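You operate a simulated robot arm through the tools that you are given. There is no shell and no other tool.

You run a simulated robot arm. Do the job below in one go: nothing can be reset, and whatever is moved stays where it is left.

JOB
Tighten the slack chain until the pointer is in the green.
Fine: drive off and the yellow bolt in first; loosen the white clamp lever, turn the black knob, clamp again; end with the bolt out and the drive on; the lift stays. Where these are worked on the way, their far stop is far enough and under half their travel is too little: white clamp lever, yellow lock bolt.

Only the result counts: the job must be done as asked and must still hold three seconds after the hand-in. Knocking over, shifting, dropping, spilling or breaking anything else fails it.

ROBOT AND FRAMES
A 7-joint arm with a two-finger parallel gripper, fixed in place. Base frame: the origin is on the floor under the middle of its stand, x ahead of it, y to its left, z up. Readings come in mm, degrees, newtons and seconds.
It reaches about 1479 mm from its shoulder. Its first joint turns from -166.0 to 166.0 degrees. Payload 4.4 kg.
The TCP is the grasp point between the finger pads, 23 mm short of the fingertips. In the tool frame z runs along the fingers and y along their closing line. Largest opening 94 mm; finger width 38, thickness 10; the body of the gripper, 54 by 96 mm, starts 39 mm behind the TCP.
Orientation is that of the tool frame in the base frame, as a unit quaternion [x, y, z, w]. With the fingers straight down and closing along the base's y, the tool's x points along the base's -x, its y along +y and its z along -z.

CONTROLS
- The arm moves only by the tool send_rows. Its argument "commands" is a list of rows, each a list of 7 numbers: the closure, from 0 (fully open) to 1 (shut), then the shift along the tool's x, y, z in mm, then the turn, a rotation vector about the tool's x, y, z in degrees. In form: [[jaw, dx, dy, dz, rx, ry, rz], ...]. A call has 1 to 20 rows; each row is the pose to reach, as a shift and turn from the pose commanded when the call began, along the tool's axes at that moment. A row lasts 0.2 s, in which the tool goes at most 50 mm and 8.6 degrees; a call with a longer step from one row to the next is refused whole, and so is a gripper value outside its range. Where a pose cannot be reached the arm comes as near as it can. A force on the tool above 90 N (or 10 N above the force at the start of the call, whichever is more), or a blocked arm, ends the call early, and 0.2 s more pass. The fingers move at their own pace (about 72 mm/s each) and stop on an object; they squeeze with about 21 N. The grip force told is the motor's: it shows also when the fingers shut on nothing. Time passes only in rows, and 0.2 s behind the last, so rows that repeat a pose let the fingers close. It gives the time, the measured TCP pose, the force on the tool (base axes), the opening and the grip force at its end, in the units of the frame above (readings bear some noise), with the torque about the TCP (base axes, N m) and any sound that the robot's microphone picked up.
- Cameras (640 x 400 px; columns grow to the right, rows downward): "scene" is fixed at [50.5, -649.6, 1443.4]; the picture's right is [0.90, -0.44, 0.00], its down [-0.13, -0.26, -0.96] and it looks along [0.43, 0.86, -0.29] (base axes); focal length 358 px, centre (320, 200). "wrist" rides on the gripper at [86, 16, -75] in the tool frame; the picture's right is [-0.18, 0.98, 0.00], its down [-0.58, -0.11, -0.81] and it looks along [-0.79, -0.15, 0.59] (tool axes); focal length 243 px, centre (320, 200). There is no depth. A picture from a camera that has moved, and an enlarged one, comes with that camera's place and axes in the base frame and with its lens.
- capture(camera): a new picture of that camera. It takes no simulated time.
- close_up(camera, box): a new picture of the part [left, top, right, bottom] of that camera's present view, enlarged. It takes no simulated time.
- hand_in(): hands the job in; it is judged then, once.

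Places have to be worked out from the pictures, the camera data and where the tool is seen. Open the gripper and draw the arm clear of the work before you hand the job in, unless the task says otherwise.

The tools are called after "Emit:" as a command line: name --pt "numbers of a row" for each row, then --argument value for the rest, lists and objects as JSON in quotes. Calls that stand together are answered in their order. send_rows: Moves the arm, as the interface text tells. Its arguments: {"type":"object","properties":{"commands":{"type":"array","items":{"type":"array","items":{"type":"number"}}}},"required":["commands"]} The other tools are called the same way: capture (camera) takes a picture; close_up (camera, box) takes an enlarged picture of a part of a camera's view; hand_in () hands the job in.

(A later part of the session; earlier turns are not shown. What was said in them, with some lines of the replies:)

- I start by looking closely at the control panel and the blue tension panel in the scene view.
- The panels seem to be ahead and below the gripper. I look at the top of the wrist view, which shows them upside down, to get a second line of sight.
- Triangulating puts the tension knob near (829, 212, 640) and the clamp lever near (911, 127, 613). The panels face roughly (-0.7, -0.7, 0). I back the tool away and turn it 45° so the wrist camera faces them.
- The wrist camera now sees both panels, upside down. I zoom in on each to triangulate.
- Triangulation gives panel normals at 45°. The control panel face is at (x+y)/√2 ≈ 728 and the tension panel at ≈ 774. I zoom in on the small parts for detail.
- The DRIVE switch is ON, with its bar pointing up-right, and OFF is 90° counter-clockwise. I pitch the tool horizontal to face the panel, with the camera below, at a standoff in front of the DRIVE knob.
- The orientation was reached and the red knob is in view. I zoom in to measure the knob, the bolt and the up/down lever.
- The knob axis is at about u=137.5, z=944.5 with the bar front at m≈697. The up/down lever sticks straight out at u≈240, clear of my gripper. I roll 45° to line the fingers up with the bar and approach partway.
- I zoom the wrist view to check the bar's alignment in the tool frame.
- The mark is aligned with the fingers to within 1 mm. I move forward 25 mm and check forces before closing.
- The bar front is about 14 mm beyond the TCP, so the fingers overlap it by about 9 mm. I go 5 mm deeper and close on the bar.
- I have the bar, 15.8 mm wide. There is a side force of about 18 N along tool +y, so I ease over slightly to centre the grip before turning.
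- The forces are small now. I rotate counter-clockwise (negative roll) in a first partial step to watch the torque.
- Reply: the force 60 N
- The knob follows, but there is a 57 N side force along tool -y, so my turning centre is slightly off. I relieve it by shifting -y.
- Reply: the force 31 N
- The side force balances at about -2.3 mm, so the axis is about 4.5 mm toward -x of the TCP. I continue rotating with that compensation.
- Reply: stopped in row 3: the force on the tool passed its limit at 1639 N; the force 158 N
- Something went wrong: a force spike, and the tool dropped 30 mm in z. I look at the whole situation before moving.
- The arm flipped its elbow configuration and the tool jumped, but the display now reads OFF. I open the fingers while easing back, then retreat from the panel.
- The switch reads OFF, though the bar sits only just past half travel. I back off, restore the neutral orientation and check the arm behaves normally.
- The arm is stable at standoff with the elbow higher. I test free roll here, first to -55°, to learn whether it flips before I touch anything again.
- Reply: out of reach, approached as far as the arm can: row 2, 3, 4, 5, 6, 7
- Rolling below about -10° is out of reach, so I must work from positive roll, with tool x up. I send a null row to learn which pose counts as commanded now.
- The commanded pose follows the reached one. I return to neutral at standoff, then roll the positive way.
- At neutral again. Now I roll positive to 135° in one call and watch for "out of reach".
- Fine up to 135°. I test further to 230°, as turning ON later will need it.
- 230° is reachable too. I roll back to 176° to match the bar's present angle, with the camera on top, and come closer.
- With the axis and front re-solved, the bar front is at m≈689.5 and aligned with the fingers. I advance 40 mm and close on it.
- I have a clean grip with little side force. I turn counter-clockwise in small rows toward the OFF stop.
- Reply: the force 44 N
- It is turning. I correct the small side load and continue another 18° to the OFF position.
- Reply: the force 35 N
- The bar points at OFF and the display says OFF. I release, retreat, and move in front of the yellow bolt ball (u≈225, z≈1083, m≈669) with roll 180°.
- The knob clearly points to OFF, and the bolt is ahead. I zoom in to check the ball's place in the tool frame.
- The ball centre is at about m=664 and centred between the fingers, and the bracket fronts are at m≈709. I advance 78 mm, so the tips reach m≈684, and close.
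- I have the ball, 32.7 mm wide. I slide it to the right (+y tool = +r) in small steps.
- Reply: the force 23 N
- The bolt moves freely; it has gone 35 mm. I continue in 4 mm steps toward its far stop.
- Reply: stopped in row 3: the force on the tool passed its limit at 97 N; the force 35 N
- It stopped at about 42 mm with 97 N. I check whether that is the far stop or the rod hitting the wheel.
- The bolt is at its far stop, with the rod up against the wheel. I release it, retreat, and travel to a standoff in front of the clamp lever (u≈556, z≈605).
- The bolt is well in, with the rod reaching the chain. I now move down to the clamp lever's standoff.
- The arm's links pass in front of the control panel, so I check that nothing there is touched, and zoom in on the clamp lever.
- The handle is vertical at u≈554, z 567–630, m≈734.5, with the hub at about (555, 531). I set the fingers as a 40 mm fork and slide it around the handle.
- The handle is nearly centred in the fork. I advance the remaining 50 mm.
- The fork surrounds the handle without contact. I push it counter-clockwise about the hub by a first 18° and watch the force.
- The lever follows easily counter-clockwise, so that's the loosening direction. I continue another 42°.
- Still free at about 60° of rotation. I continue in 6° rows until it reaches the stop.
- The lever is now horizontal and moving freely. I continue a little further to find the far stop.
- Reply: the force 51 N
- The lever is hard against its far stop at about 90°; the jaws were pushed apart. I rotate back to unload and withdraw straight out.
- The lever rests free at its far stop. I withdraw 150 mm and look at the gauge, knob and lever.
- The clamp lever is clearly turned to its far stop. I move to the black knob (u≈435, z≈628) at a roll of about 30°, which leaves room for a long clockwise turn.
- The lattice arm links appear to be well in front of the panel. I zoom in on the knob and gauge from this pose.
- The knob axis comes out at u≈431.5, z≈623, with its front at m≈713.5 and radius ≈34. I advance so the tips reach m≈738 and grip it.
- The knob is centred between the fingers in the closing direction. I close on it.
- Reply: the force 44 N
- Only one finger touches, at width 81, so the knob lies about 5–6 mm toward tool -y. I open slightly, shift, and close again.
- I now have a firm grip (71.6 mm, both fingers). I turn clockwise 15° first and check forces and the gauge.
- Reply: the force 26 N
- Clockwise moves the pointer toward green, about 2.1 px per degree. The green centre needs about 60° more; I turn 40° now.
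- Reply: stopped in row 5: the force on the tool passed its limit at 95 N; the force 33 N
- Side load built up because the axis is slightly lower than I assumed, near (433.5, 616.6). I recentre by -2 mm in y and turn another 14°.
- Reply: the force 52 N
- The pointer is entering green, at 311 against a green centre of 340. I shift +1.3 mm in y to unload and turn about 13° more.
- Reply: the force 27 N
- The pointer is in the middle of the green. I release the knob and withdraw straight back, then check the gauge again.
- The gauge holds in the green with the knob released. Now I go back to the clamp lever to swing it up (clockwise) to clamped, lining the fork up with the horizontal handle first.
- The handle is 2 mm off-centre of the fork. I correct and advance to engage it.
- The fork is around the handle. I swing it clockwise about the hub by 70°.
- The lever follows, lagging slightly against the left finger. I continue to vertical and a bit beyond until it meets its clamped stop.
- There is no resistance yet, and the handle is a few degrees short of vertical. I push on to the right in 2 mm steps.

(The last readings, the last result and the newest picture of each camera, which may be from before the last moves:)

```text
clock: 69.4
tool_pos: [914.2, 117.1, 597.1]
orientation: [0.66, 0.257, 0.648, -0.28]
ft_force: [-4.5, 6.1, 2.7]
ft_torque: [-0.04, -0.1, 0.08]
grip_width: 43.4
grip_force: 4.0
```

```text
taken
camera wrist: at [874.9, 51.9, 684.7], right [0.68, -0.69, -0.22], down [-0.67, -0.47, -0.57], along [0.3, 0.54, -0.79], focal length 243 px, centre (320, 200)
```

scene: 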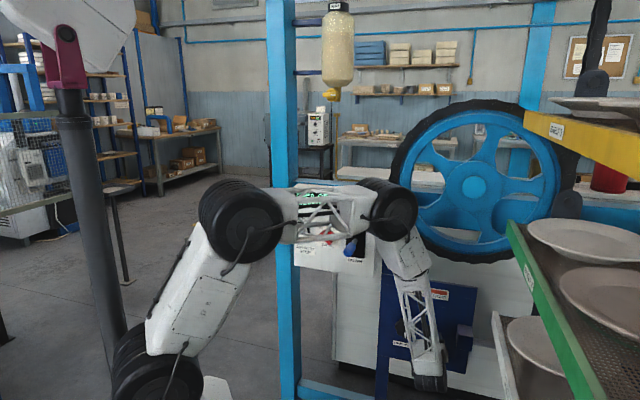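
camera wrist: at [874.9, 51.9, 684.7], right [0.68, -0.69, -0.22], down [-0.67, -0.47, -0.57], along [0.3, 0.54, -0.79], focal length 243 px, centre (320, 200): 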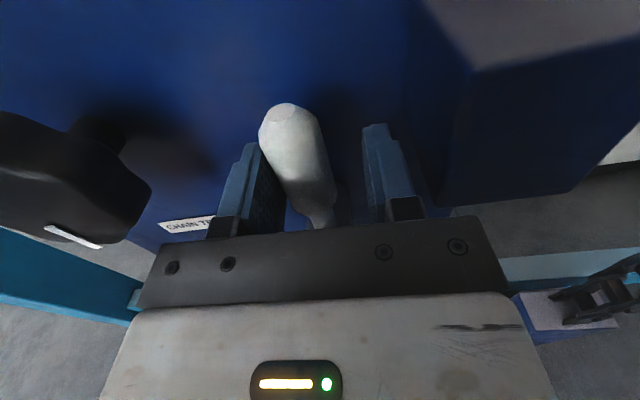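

The lever is meeting resistance, as the fingers are being spread slightly. I press 4 mm more to be sure it is fully home, then compare.

Emit:
send_rows --pt "0.574 0 2 0 0 0 0" --pt "0.574 0 4 0 0 0 0" --pt "0.574 0 4 0 0 0 0"

Emit:
close_up --camera "scene" --box '[370, 265, 500, 385]'

Emit:
close_up --camera "wrist" --box '[200, 80, 440, 240]'

```text
clock: 70.2
tool_pos: [916.3, 114.7, 597.7]
orientation: [0.66, 0.257, 0.648, -0.279]
ft_force: [-9.3, 21.2, 0.5]
ft_torque: [-0.44, -0.2, -0.03]
grip_width: 49.8
grip_force: 10.9
```

```text
3.33 times, centred on (435, 325) of scene
camera zoom: at [50.5, -649.6, 1443.4], right [0.9, -0.44, 0.0], down [-0.13, -0.26, -0.96], along [0.43, 0.86, -0.29], focal length 1194 px, centre (-63, -217)
```

zoom: 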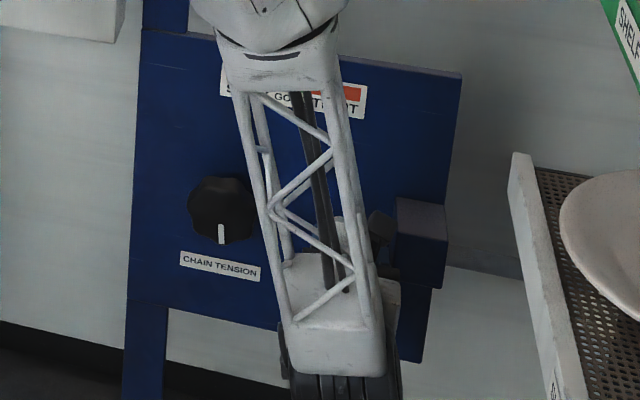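

```text
2.50 times, centred on (320, 160) of wrist
camera zoom: at [877.8, 48.9, 684.7], right [0.68, -0.69, -0.22], down [-0.67, -0.48, -0.57], along [0.29, 0.54, -0.79], focal length 606 px, centre (320, 300)
```

zoom: 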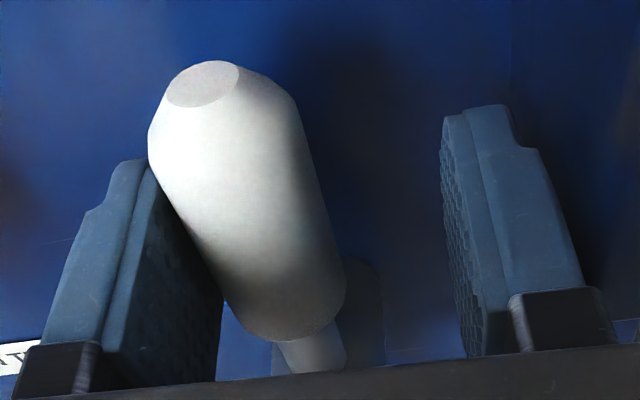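

The left finger face is at u≈542, which puts the handle back at its original vertical position against the stop. I unload, centre the fork, and withdraw.

Emit:
send_rows --pt "0.5 0 -4 0 0 0 0" --pt "0.4 0 -9 0 0 0 0" --pt "0.4 0 -11 0 0 0 0" --pt "0.4 0 -11 -20 0 0 0" --pt "0.4 0 -11 -60 0 0 0" --pt "0.2 0 -11 -100 0 0 0" --pt "0 0 -11 -140 0 0 -2"

Emit:
capture --camera "wrist"

Emit:
close_up --camera "wrist" --box '[240, 0, 440, 170]'

```text
clock: 71.8
tool_pos: [810.1, 24.1, 596.4]
orientation: [0.654, 0.269, 0.654, -0.269]
ft_force: [0.2, -0.1, -0.2]
ft_torque: [0.0, -0.01, 0.0]
grip_width: 94.0
grip_force: 0.1
```

```text
taken
camera wrist: at [769.0, -39.7, 684.5], right [0.69, -0.7, -0.18], down [-0.65, -0.49, -0.58], along [0.32, 0.52, -0.79], focal length 243 px, centre (320, 200)
```

wrist: 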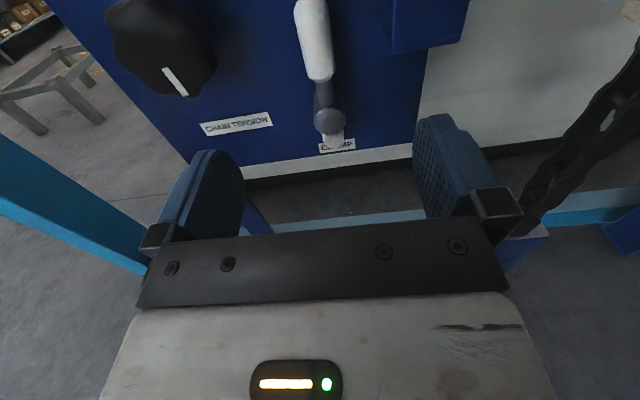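

```text
2.35 times, centred on (340, 85) of wrist
camera zoom: at [769.0, -39.7, 684.5], right [0.69, -0.7, -0.18], down [-0.65, -0.49, -0.58], along [0.32, 0.52, -0.79], focal length 571 px, centre (273, 471)
```

zoom: 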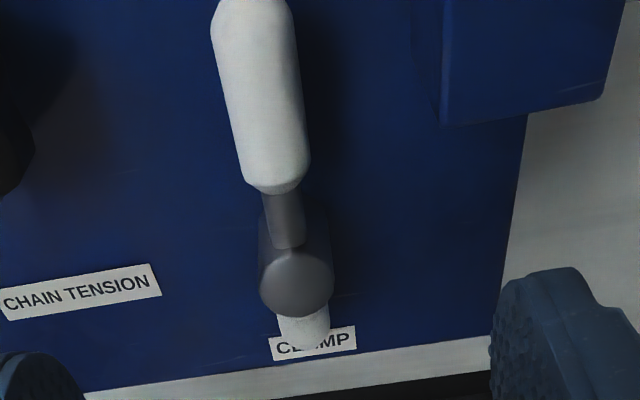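

The lever is back exactly as it began (clamped) and the gauge read green. I travel back up to the bolt's standoff by the same path.

Emit:
send_rows --pt "0 10 -6 -25 0 0 0" --pt "0 44 -27 -33 0 0 0" --pt "0 79 -47 -33 0 0 0" --pt "0 114 -68 -33 0 0 0" --pt "0 149 -89 -33 0 0 0" --pt "0 184 -110 -33 0 0 0" --pt "0 219 -130 -33 0 0 0" --pt "0 254 -151 -33 0 0 0" --pt "0 289 -172 -33 0 0 0" --pt "0 324 -193 -33 0 0 0" --pt "0 359 -214 -33 0 0 0" --pt "0 394 -235 -33 0 0 0" --pt "0 429 -256 -33 0 0 0" --pt "0 464 -276 -33 0 0 0" --pt "0 487 -290 -33 0 0 0" --pt "0 487 -290 -20 0 0 0"

Emit:
capture --camera "wrist"

Emit:
capture --camera "scene"

Emit:
close_up --camera "scene" --box '[370, 265, 500, 385]'

```text
clock: 75.2
tool_pos: [593.7, 216.4, 1086.2]
orientation: [0.655, 0.269, 0.653, -0.269]
ft_force: [-0.4, 0.1, -0.1]
ft_torque: [0.01, -0.01, 0.0]
grip_width: 94.0
grip_force: 0.1
```

```text
taken
camera wrist: at [551.1, 153.4, 1173.8], right [0.69, -0.7, -0.19], down [-0.65, -0.49, -0.58], along [0.32, 0.52, -0.79], focal length 243 px, centre (320, 200)
```

wrist: 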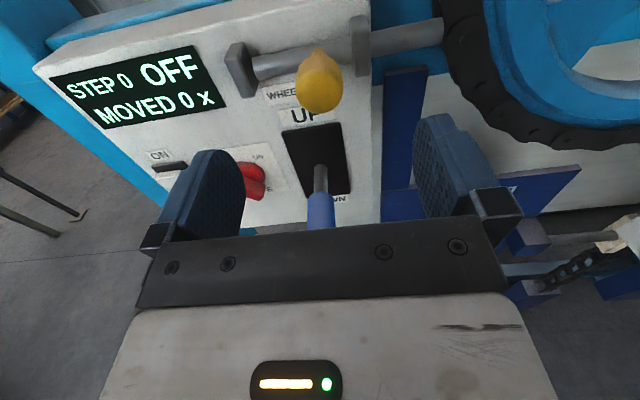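

```text
taken
```

scene: 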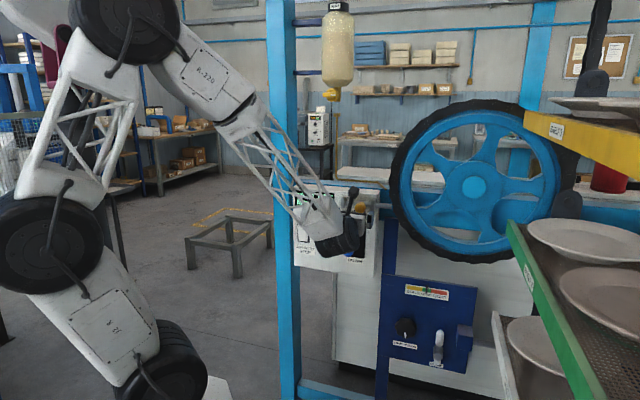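

```text
3.33 times, centred on (435, 325) of scene
camera zoom: at [50.5, -649.6, 1443.4], right [0.9, -0.44, 0.0], down [-0.13, -0.26, -0.96], along [0.43, 0.86, -0.29], focal length 1194 px, centre (-63, -217)
```

zoom: 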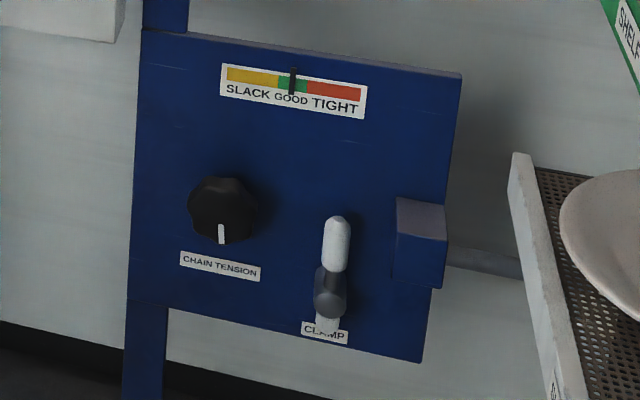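

The tension panel is fine: pointer green, clamp upright. The bolt ball is 1.5 mm off centre, so I advance and grip it.

Emit:
send_rows --pt "0 -2 -1.5 25 0 0 0" --pt "0 -2 -1.5 50 0 0 0" --pt "0 -2 -1.5 75 0 0 0" --pt "0 -2 -1.5 88 0 0 0" --pt "0.4 -2 -1.5 88 0 0 0" --pt "0.6 -2 -1.5 88 0 0 0" --pt "0.8 -2 -1.5 88 0 0 0" --pt "0.8 -2 -1.5 88 0 0 0" --pt "0.8 -2 -1.5 88 0 0 0"

Emit:
capture --camera "wrist"

```text
clock: 77.2
tool_pos: [654.3, 279.7, 1084.1]
orientation: [0.656, 0.268, 0.653, -0.268]
ft_force: [-3.2, 14.0, 0.4]
ft_torque: [0.07, -0.06, 0.18]
grip_width: 33.0
grip_force: 45.5
```

```text
taken
camera wrist: at [612.8, 215.7, 1171.8], right [0.69, -0.7, -0.18], down [-0.65, -0.49, -0.58], along [0.32, 0.52, -0.79], focal length 243 px, centre (320, 200)
```

wrist: 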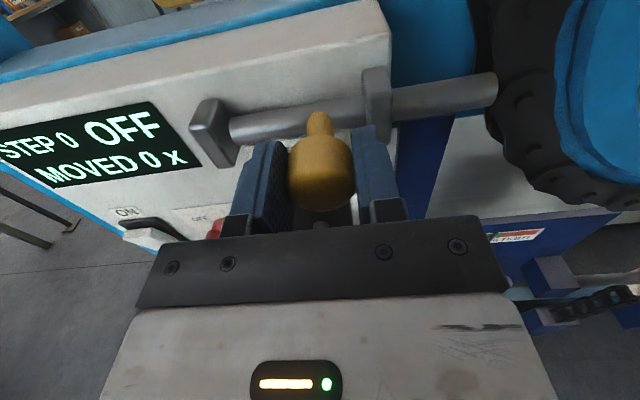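

I have the ball. I slide the bolt out to the left, slowing near the end.

Emit:
send_rows --pt "0.8 0 -7 0 0 0 0" --pt "0.8 0 -14 0 0 0 0" --pt "0.8 0 -21 0 0 0 0" --pt "0.8 0 -28 0 0 0 0" --pt "0.8 0 -34 0 0 0 0" --pt "0.8 0 -38 0 0 0 0" --pt "0.8 0 -41 0 0 0 0" --pt "0.8 0 -43 0 0 0 0"

Emit:
capture --camera "wrist"

```text
clock: 79.0
tool_pos: [625.5, 308.7, 1083.6]
orientation: [0.655, 0.267, 0.654, -0.267]
ft_force: [-6.1, -34.4, 17.6]
ft_torque: [0.12, -0.22, -0.42]
grip_width: 33.2
grip_force: 44.5
```

```text
taken
camera wrist: at [584.6, 245.2, 1171.2], right [0.69, -0.7, -0.19], down [-0.65, -0.49, -0.58], along [0.32, 0.52, -0.79], focal length 243 px, centre (320, 200)
```

wrist: 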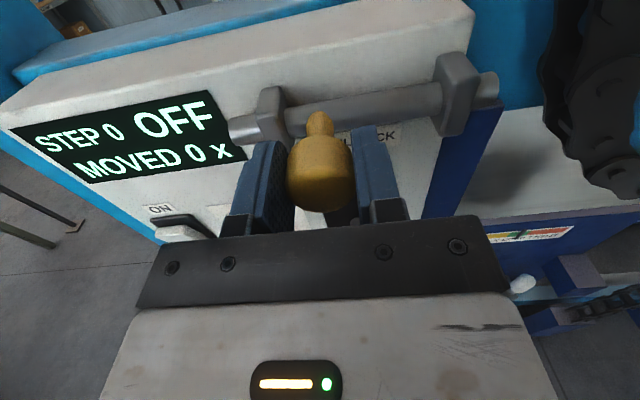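

The bolt is fully out, back at its original u≈224 against the stop. I release, retreat, and move to the DRIVE knob at roll 138°.

Emit:
send_rows --pt "0.6 0 1 0 0 0 0" --pt "0.3 0 1 0 0 0 0" --pt "0 0 1 -8 0 0 0" --pt "0 0 1 -45 0 0 0" --pt "0 0 0 -85 0 0 0" --pt "0 -20 -12.5 -85 0 0 -6" --pt "0 -40 -25 -85 0 0 -12" --pt "0 -60 -37.5 -85 0 0 -18" --pt "0 -80 -50 -85 0 0 -24" --pt "0 -100 -62.5 -85 0 0 -30" --pt "0 -120 -75 -85 0 0 -36" --pt "0 -138 -87.5 -85 0 0 -42" --pt "0 -138 -87.5 -60 0 0 -42" --pt "0 -138 -87.5 -30 0 0 -42"

Emit:
capture --camera "wrist"

Emit:
close_up --camera "scene" --box '[270, 170, 400, 290]'

```text
clock: 82.0
tool_pos: [543.7, 351.7, 945.3]
orientation: [0.515, 0.487, 0.706, -0.017]
ft_force: [0.3, 0.7, -0.2]
ft_torque: [0.04, 0.01, 0.04]
grip_width: 93.9
grip_force: 0.0
```

```text
taken
camera wrist: at [457.8, 332.3, 1022.6], right [0.6, -0.61, 0.52], down [-0.36, -0.79, -0.5], along [0.71, 0.11, -0.69], focal length 243 px, centre (320, 200)
```

wrist: 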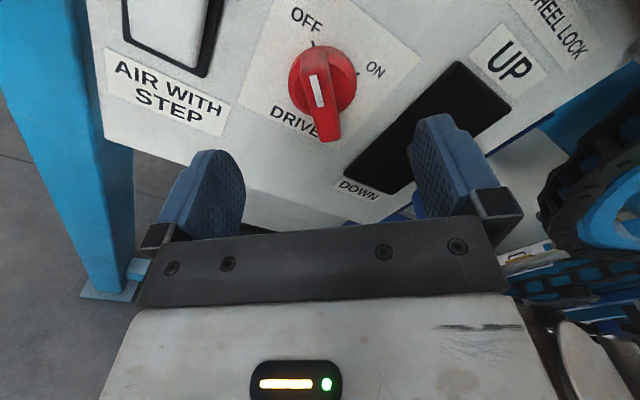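

```text
3.33 times, centred on (335, 230) of scene
camera zoom: at [50.5, -649.6, 1443.4], right [0.9, -0.44, 0.0], down [-0.13, -0.26, -0.96], along [0.43, 0.86, -0.29], focal length 1194 px, centre (270, 100)
```

zoom: 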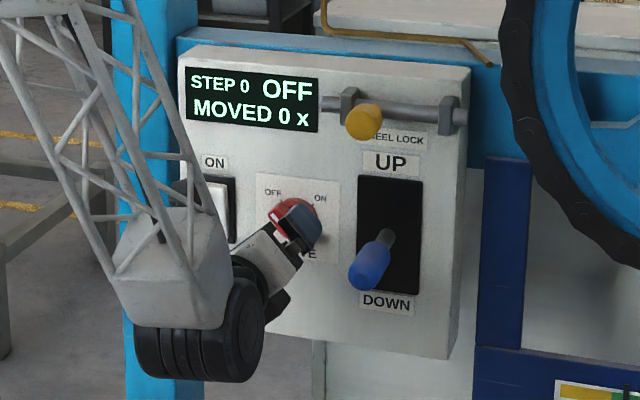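

The bar is aligned within 1 mm. I advance 49 mm and grip it.

Emit:
send_rows --pt "0 0 0.6 16 0 0 0" --pt "0 0 0.6 32 0 0 0" --pt "0 0 0.6 43 0 0 0" --pt "0 0 0.6 49 0 0 0" --pt "0.5 0 0.6 49 0 0 0" --pt "0.8 0 0.6 49 0 0 0" --pt "1 0 0.6 49 0 0 0" --pt "1 0 0.6 49 0 0 0" --pt "1 0 0.6 49 0 0 0"

Emit:
capture --camera "wrist"

```text
clock: 84.0
tool_pos: [578.2, 384.3, 946.5]
orientation: [0.516, 0.484, 0.707, -0.016]
ft_force: [13.8, -21.3, 10.8]
ft_torque: [-0.42, 0.27, -0.6]
grip_width: 16.0
grip_force: 45.1
```

```text
taken
camera wrist: at [493.0, 365.4, 1023.1], right [0.6, -0.61, 0.52], down [-0.36, -0.78, -0.5], along [0.71, 0.11, -0.69], focal length 243 px, centre (320, 200)
```

wrist: 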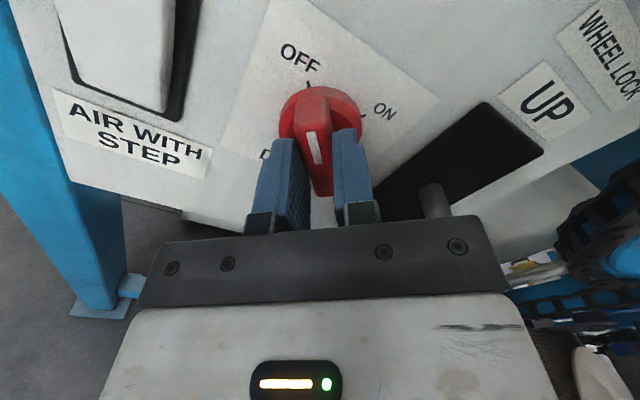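

There's 26 N along +y, so I shift 1.3 mm that way, which lands on the earlier axis estimate, and turn clockwise 30°.

Emit:
send_rows --pt "1 0 1.3 0 0 0 0" --pt "1 0 1.3 0 0 0 5" --pt "1 0 1.3 0 0 0 10" --pt "1 0 1.3 0 0 0 15" --pt "1 0 1.3 0 0 0 20" --pt "1 0 1.3 0 0 0 25"

```text
clock: 85.4
tool_pos: [577.6, 384.2, 946.4]
orientation: [0.609, 0.361, 0.686, -0.168]
ft_force: [51.1, -3.2, 3.7]
ft_torque: [-0.26, 0.15, -0.26]
grip_width: 16.1
grip_force: 44.7
```

Another small side load (+y 38 N); I shift 2 mm to the axis and continue turning 25°.

Emit:
send_rows --pt "1 0 1.2 0.6 0 0 0" --pt "1 0 2 0.8 0 0 5" --pt "1 0 2 0.8 0 0 10" --pt "1 0 2 0.8 0 0 15" --pt "1 0 2 0.8 0 0 20" --pt "1 0 2 0.8 0 0 25"

Emit:
capture --camera "wrist"

```text
clock: 86.8
tool_pos: [579.3, 384.0, 947.7]
orientation: [0.673, 0.221, 0.632, -0.314]
ft_force: [-33.1, -18.1, 9.9]
ft_torque: [0.2, -0.17, 0.65]
grip_width: 16.0
grip_force: 45.1
```

```text
taken
camera wrist: at [546.3, 311.7, 1031.8], right [0.66, -0.67, -0.32], down [-0.71, -0.43, -0.56], along [0.24, 0.6, -0.77], focal length 243 px, centre (320, 200)
```

wrist: 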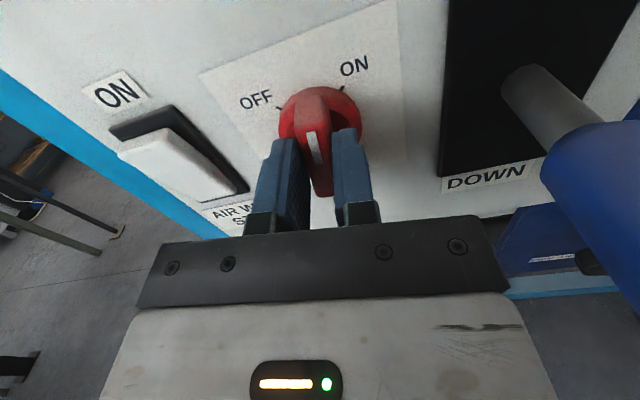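

Loads are small; the bar is past vertical. I continue turning clockwise another 25°.

Emit:
send_rows --pt "1 0 -0.4 -0.5 0 0 5" --pt "1 0 -0.4 -0.5 0 0 10" --pt "1 0 -0.4 -0.5 0 0 15" --pt "1 0 -0.4 -0.5 0 0 20" --pt "1 0 -0.4 -0.5 0 0 25"

Emit:
capture --camera "wrist"

```text
clock: 88.0
tool_pos: [579.3, 383.5, 946.1]
orientation: [0.705, 0.07, 0.549, -0.443]
ft_force: [28.5, -11.9, -22.6]
ft_torque: [-0.84, 0.77, 0.56]
grip_width: 15.5
grip_force: 45.2
```

```text
taken
camera wrist: at [569.6, 288.3, 1011.8], right [0.5, -0.52, -0.69], down [-0.86, -0.27, -0.42], along [0.03, 0.81, -0.58], focal length 243 px, centre (320, 200)
```

wrist: 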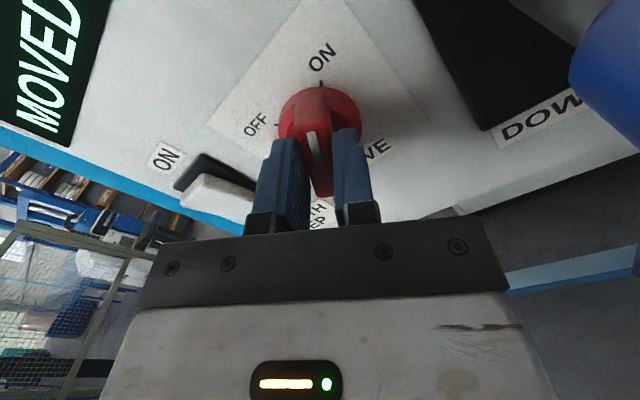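

The bar is nearly at the ON tick. I check the display before finishing the turn.

Emit:
close_up --camera "scene" --box '[270, 170, 400, 290]'

```text
3.33 times, centred on (335, 230) of scene
camera zoom: at [50.5, -649.6, 1443.4], right [0.9, -0.44, 0.0], down [-0.13, -0.26, -0.96], along [0.43, 0.86, -0.29], focal length 1194 px, centre (270, 100)
```

zoom: 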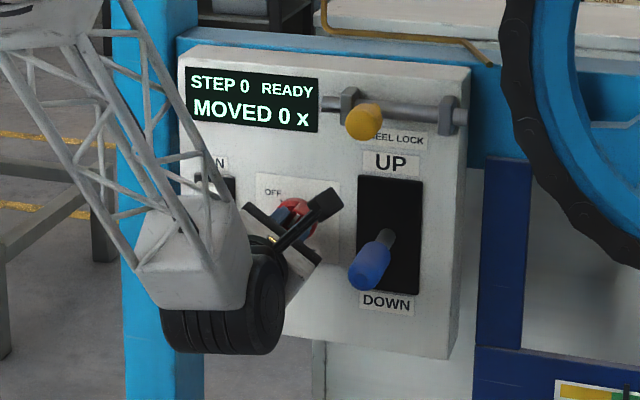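

The display reads READY with the drive ON. I relieve the side load and turn the last 9° to the ON tick.

Emit:
send_rows --pt "1 0 1.0 0 0 0 2" --pt "1 0 1.6 0 0 0 5" --pt "1 0 1.8 0 0 0 9"

Emit:
close_up --camera "wrist" --box '[220, 40, 420, 240]'

```text
clock: 88.8
tool_pos: [580.0, 382.0, 945.9]
orientation: [0.708, 0.016, 0.513, -0.486]
ft_force: [14.6, 10.4, -16.5]
ft_torque: [-0.07, 0.05, 0.24]
grip_width: 15.7
grip_force: 45.1
```

```text
2.00 times, centred on (320, 140) of wrist
camera zoom: at [576.2, 281.4, 1001.3], right [0.42, -0.43, -0.8], down [-0.91, -0.23, -0.36], along [-0.03, 0.87, -0.49], focal length 485 px, centre (320, 320)
```

zoom: 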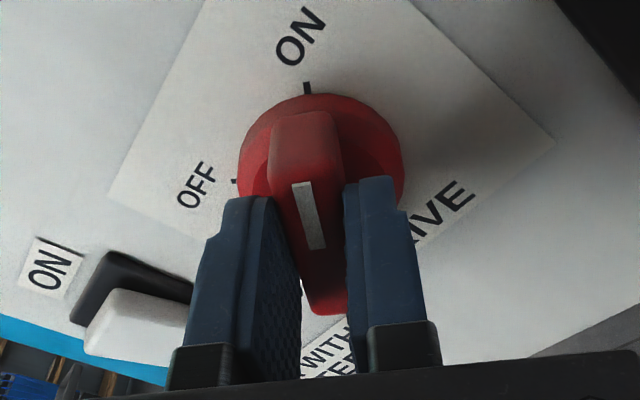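

The bar points at the ON tick. I open the fingers and withdraw straight back.

Emit:
send_rows --pt "0.6 0 0 0 0 0 0" --pt "0.3 0 0 0 0 0 0" --pt "0 0 0 -4 0 0 0" --pt "0 0 0 -30 0 0 0" --pt "0 0 0 -70 0 0 0" --pt "0 0 0 -110 0 0 0" --pt "0 0 0 -140 0 0 -5" --pt "0 0 0 -160 0 0 -12" --pt "0 0 0 -180 0 0 -20" --pt "0 0 0 -200 0 0 -28"

Emit:
capture --camera "scene"

Emit:
close_up --camera "scene" --box '[280, 170, 400, 280]'

Emit:
close_up --camera "scene" --box '[370, 265, 500, 385]'

Emit:
capture --camera "wrist"

```text
clock: 91.0
tool_pos: [438.2, 241.8, 947.3]
orientation: [0.683, 0.187, 0.616, -0.345]
ft_force: [-0.6, -0.2, 0.5]
ft_torque: [0.0, 0.01, 0.01]
grip_width: 94.0
grip_force: 0.0
```

```text
taken
```

scene: 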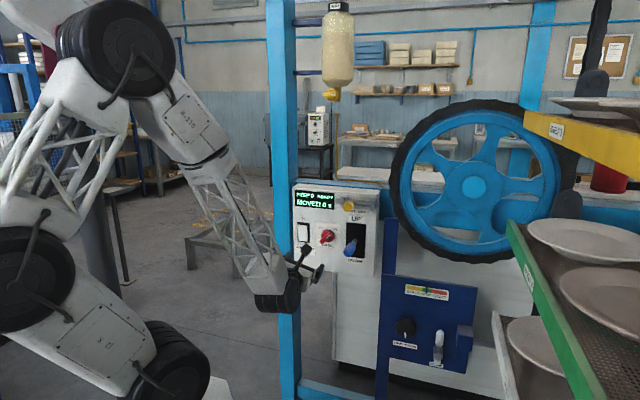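

```text
3.64 times, centred on (340, 225) of scene
camera zoom: at [50.5, -649.6, 1443.4], right [0.9, -0.44, 0.0], down [-0.13, -0.26, -0.96], along [0.43, 0.86, -0.29], focal length 1302 px, centre (247, 109)
```

zoom: 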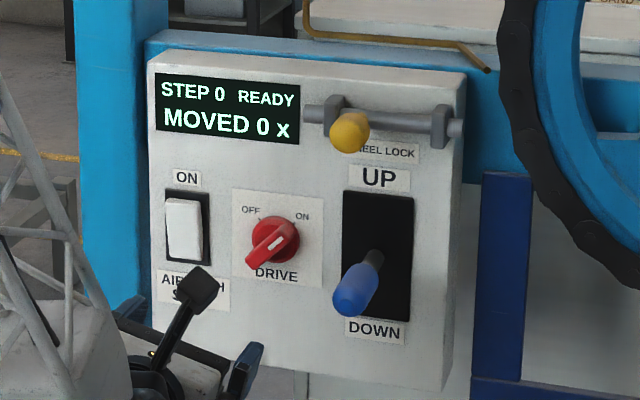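

```text
3.33 times, centred on (435, 325) of scene
camera zoom: at [50.5, -649.6, 1443.4], right [0.9, -0.44, 0.0], down [-0.13, -0.26, -0.96], along [0.43, 0.86, -0.29], focal length 1194 px, centre (-63, -217)
```

zoom: 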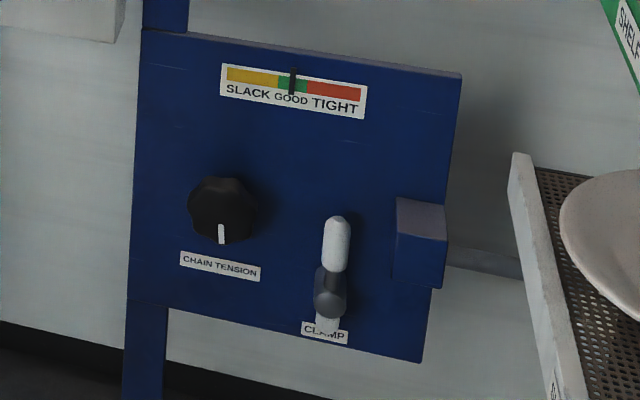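

```text
taken
camera wrist: at [410.7, 163.5, 1029.4], right [0.64, -0.65, -0.42], down [-0.75, -0.39, -0.54], along [0.18, 0.65, -0.74], focal length 243 px, centre (320, 200)
```

wrist: 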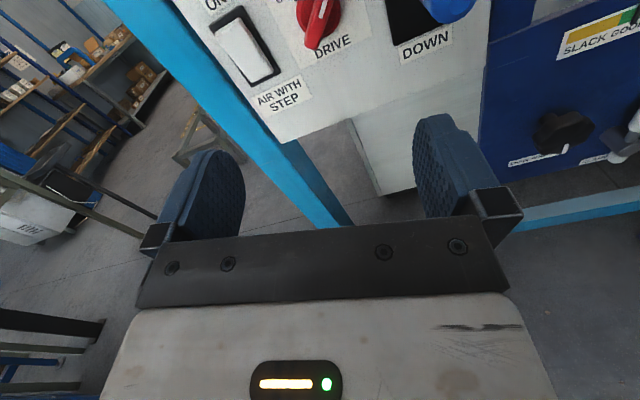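

All states look right: READY, bolt out, drive ON, clamp upright, up/down lever untouched. I let a second pass and take one last close look at the gauge and bolt.

Emit:
send_rows --pt "0 0 0 -10 0 0 0" --pt "0 0 0 -20 0 0 0" --pt "0 0 0 -20 0 0 0" --pt "0 0 0 -20 0 0 0"

Emit:
close_up --camera "scene" --box '[395, 275, 455, 310]'

Emit:
close_up --camera "scene" --box '[290, 180, 390, 260]'

```text
clock: 92.0
tool_pos: [424.0, 227.3, 947.7]
orientation: [0.683, 0.186, 0.616, -0.346]
ft_force: [-0.2, -0.1, 0.1]
ft_torque: [-0.01, 0.01, -0.02]
grip_width: 94.0
grip_force: 0.1
```

```text
10.67 times, centred on (425, 292) of scene
camera zoom: at [50.5, -649.6, 1443.4], right [0.9, -0.44, 0.0], down [-0.13, -0.26, -0.96], along [0.43, 0.86, -0.29], focal length 3820 px, centre (-800, -787)
```

zoom: 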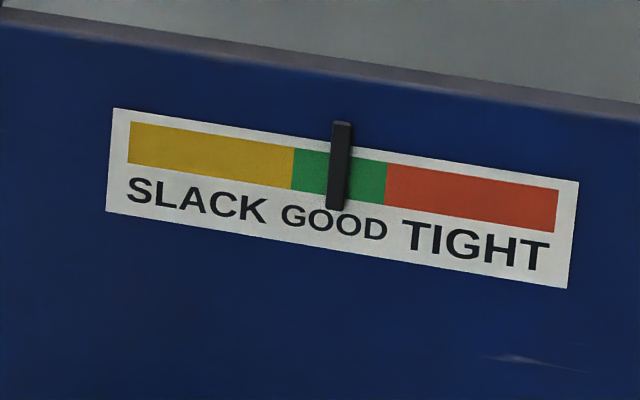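

```text
5.00 times, centred on (340, 220) of scene
camera zoom: at [50.5, -649.6, 1443.4], right [0.9, -0.44, 0.0], down [-0.13, -0.26, -0.96], along [0.43, 0.86, -0.29], focal length 1791 px, centre (220, 100)
```

zoom: 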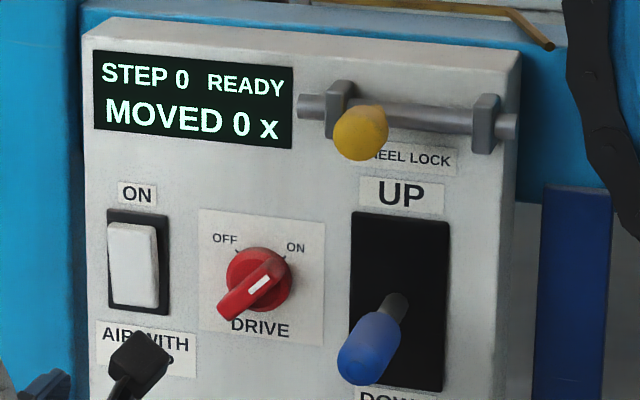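

The pointer is centred in the green, the display reads STEP 0 READY with MOVED 0, the bolt is out, the drive is ON, and the clamp is closed. The gripper is open and clear of the work, so I hand the job in.

Emit:
hand_in

```text
The job is handed in.
```

The chain is tightened: the tension pointer sits in the middle of the green, and it held there after I let go of the knob. I've handed the job in; no verdict has come back yet.

- **Drive:** I switched it off first and turned it back on at the end. The display now reads "STEP 0 READY".
- **Yellow bolt:** I slid it to its far stop before touching the clamp. It is now back out where it started.
- **White clamp lever:** I loosened it to its far stop. After the knob was set I swung it back up against its original stop.
- **Black knob:** I turned it clockwise until the pointer was centred in the green.
- **Lift:** I did not touch the up/down lever, and the display still shows "MOVED 0".

While first turning the drive switch, the arm flipped its elbow. The tool dropped about 30 mm while gripping the knob, with a brief force spike of 1639 N. I released, checked the panel and finished the turn from a better angle. The switch turned fully both ways afterwards, and I saw no damage or shifted parts.

The gripper is open and the arm is drawn back clear of the panels.
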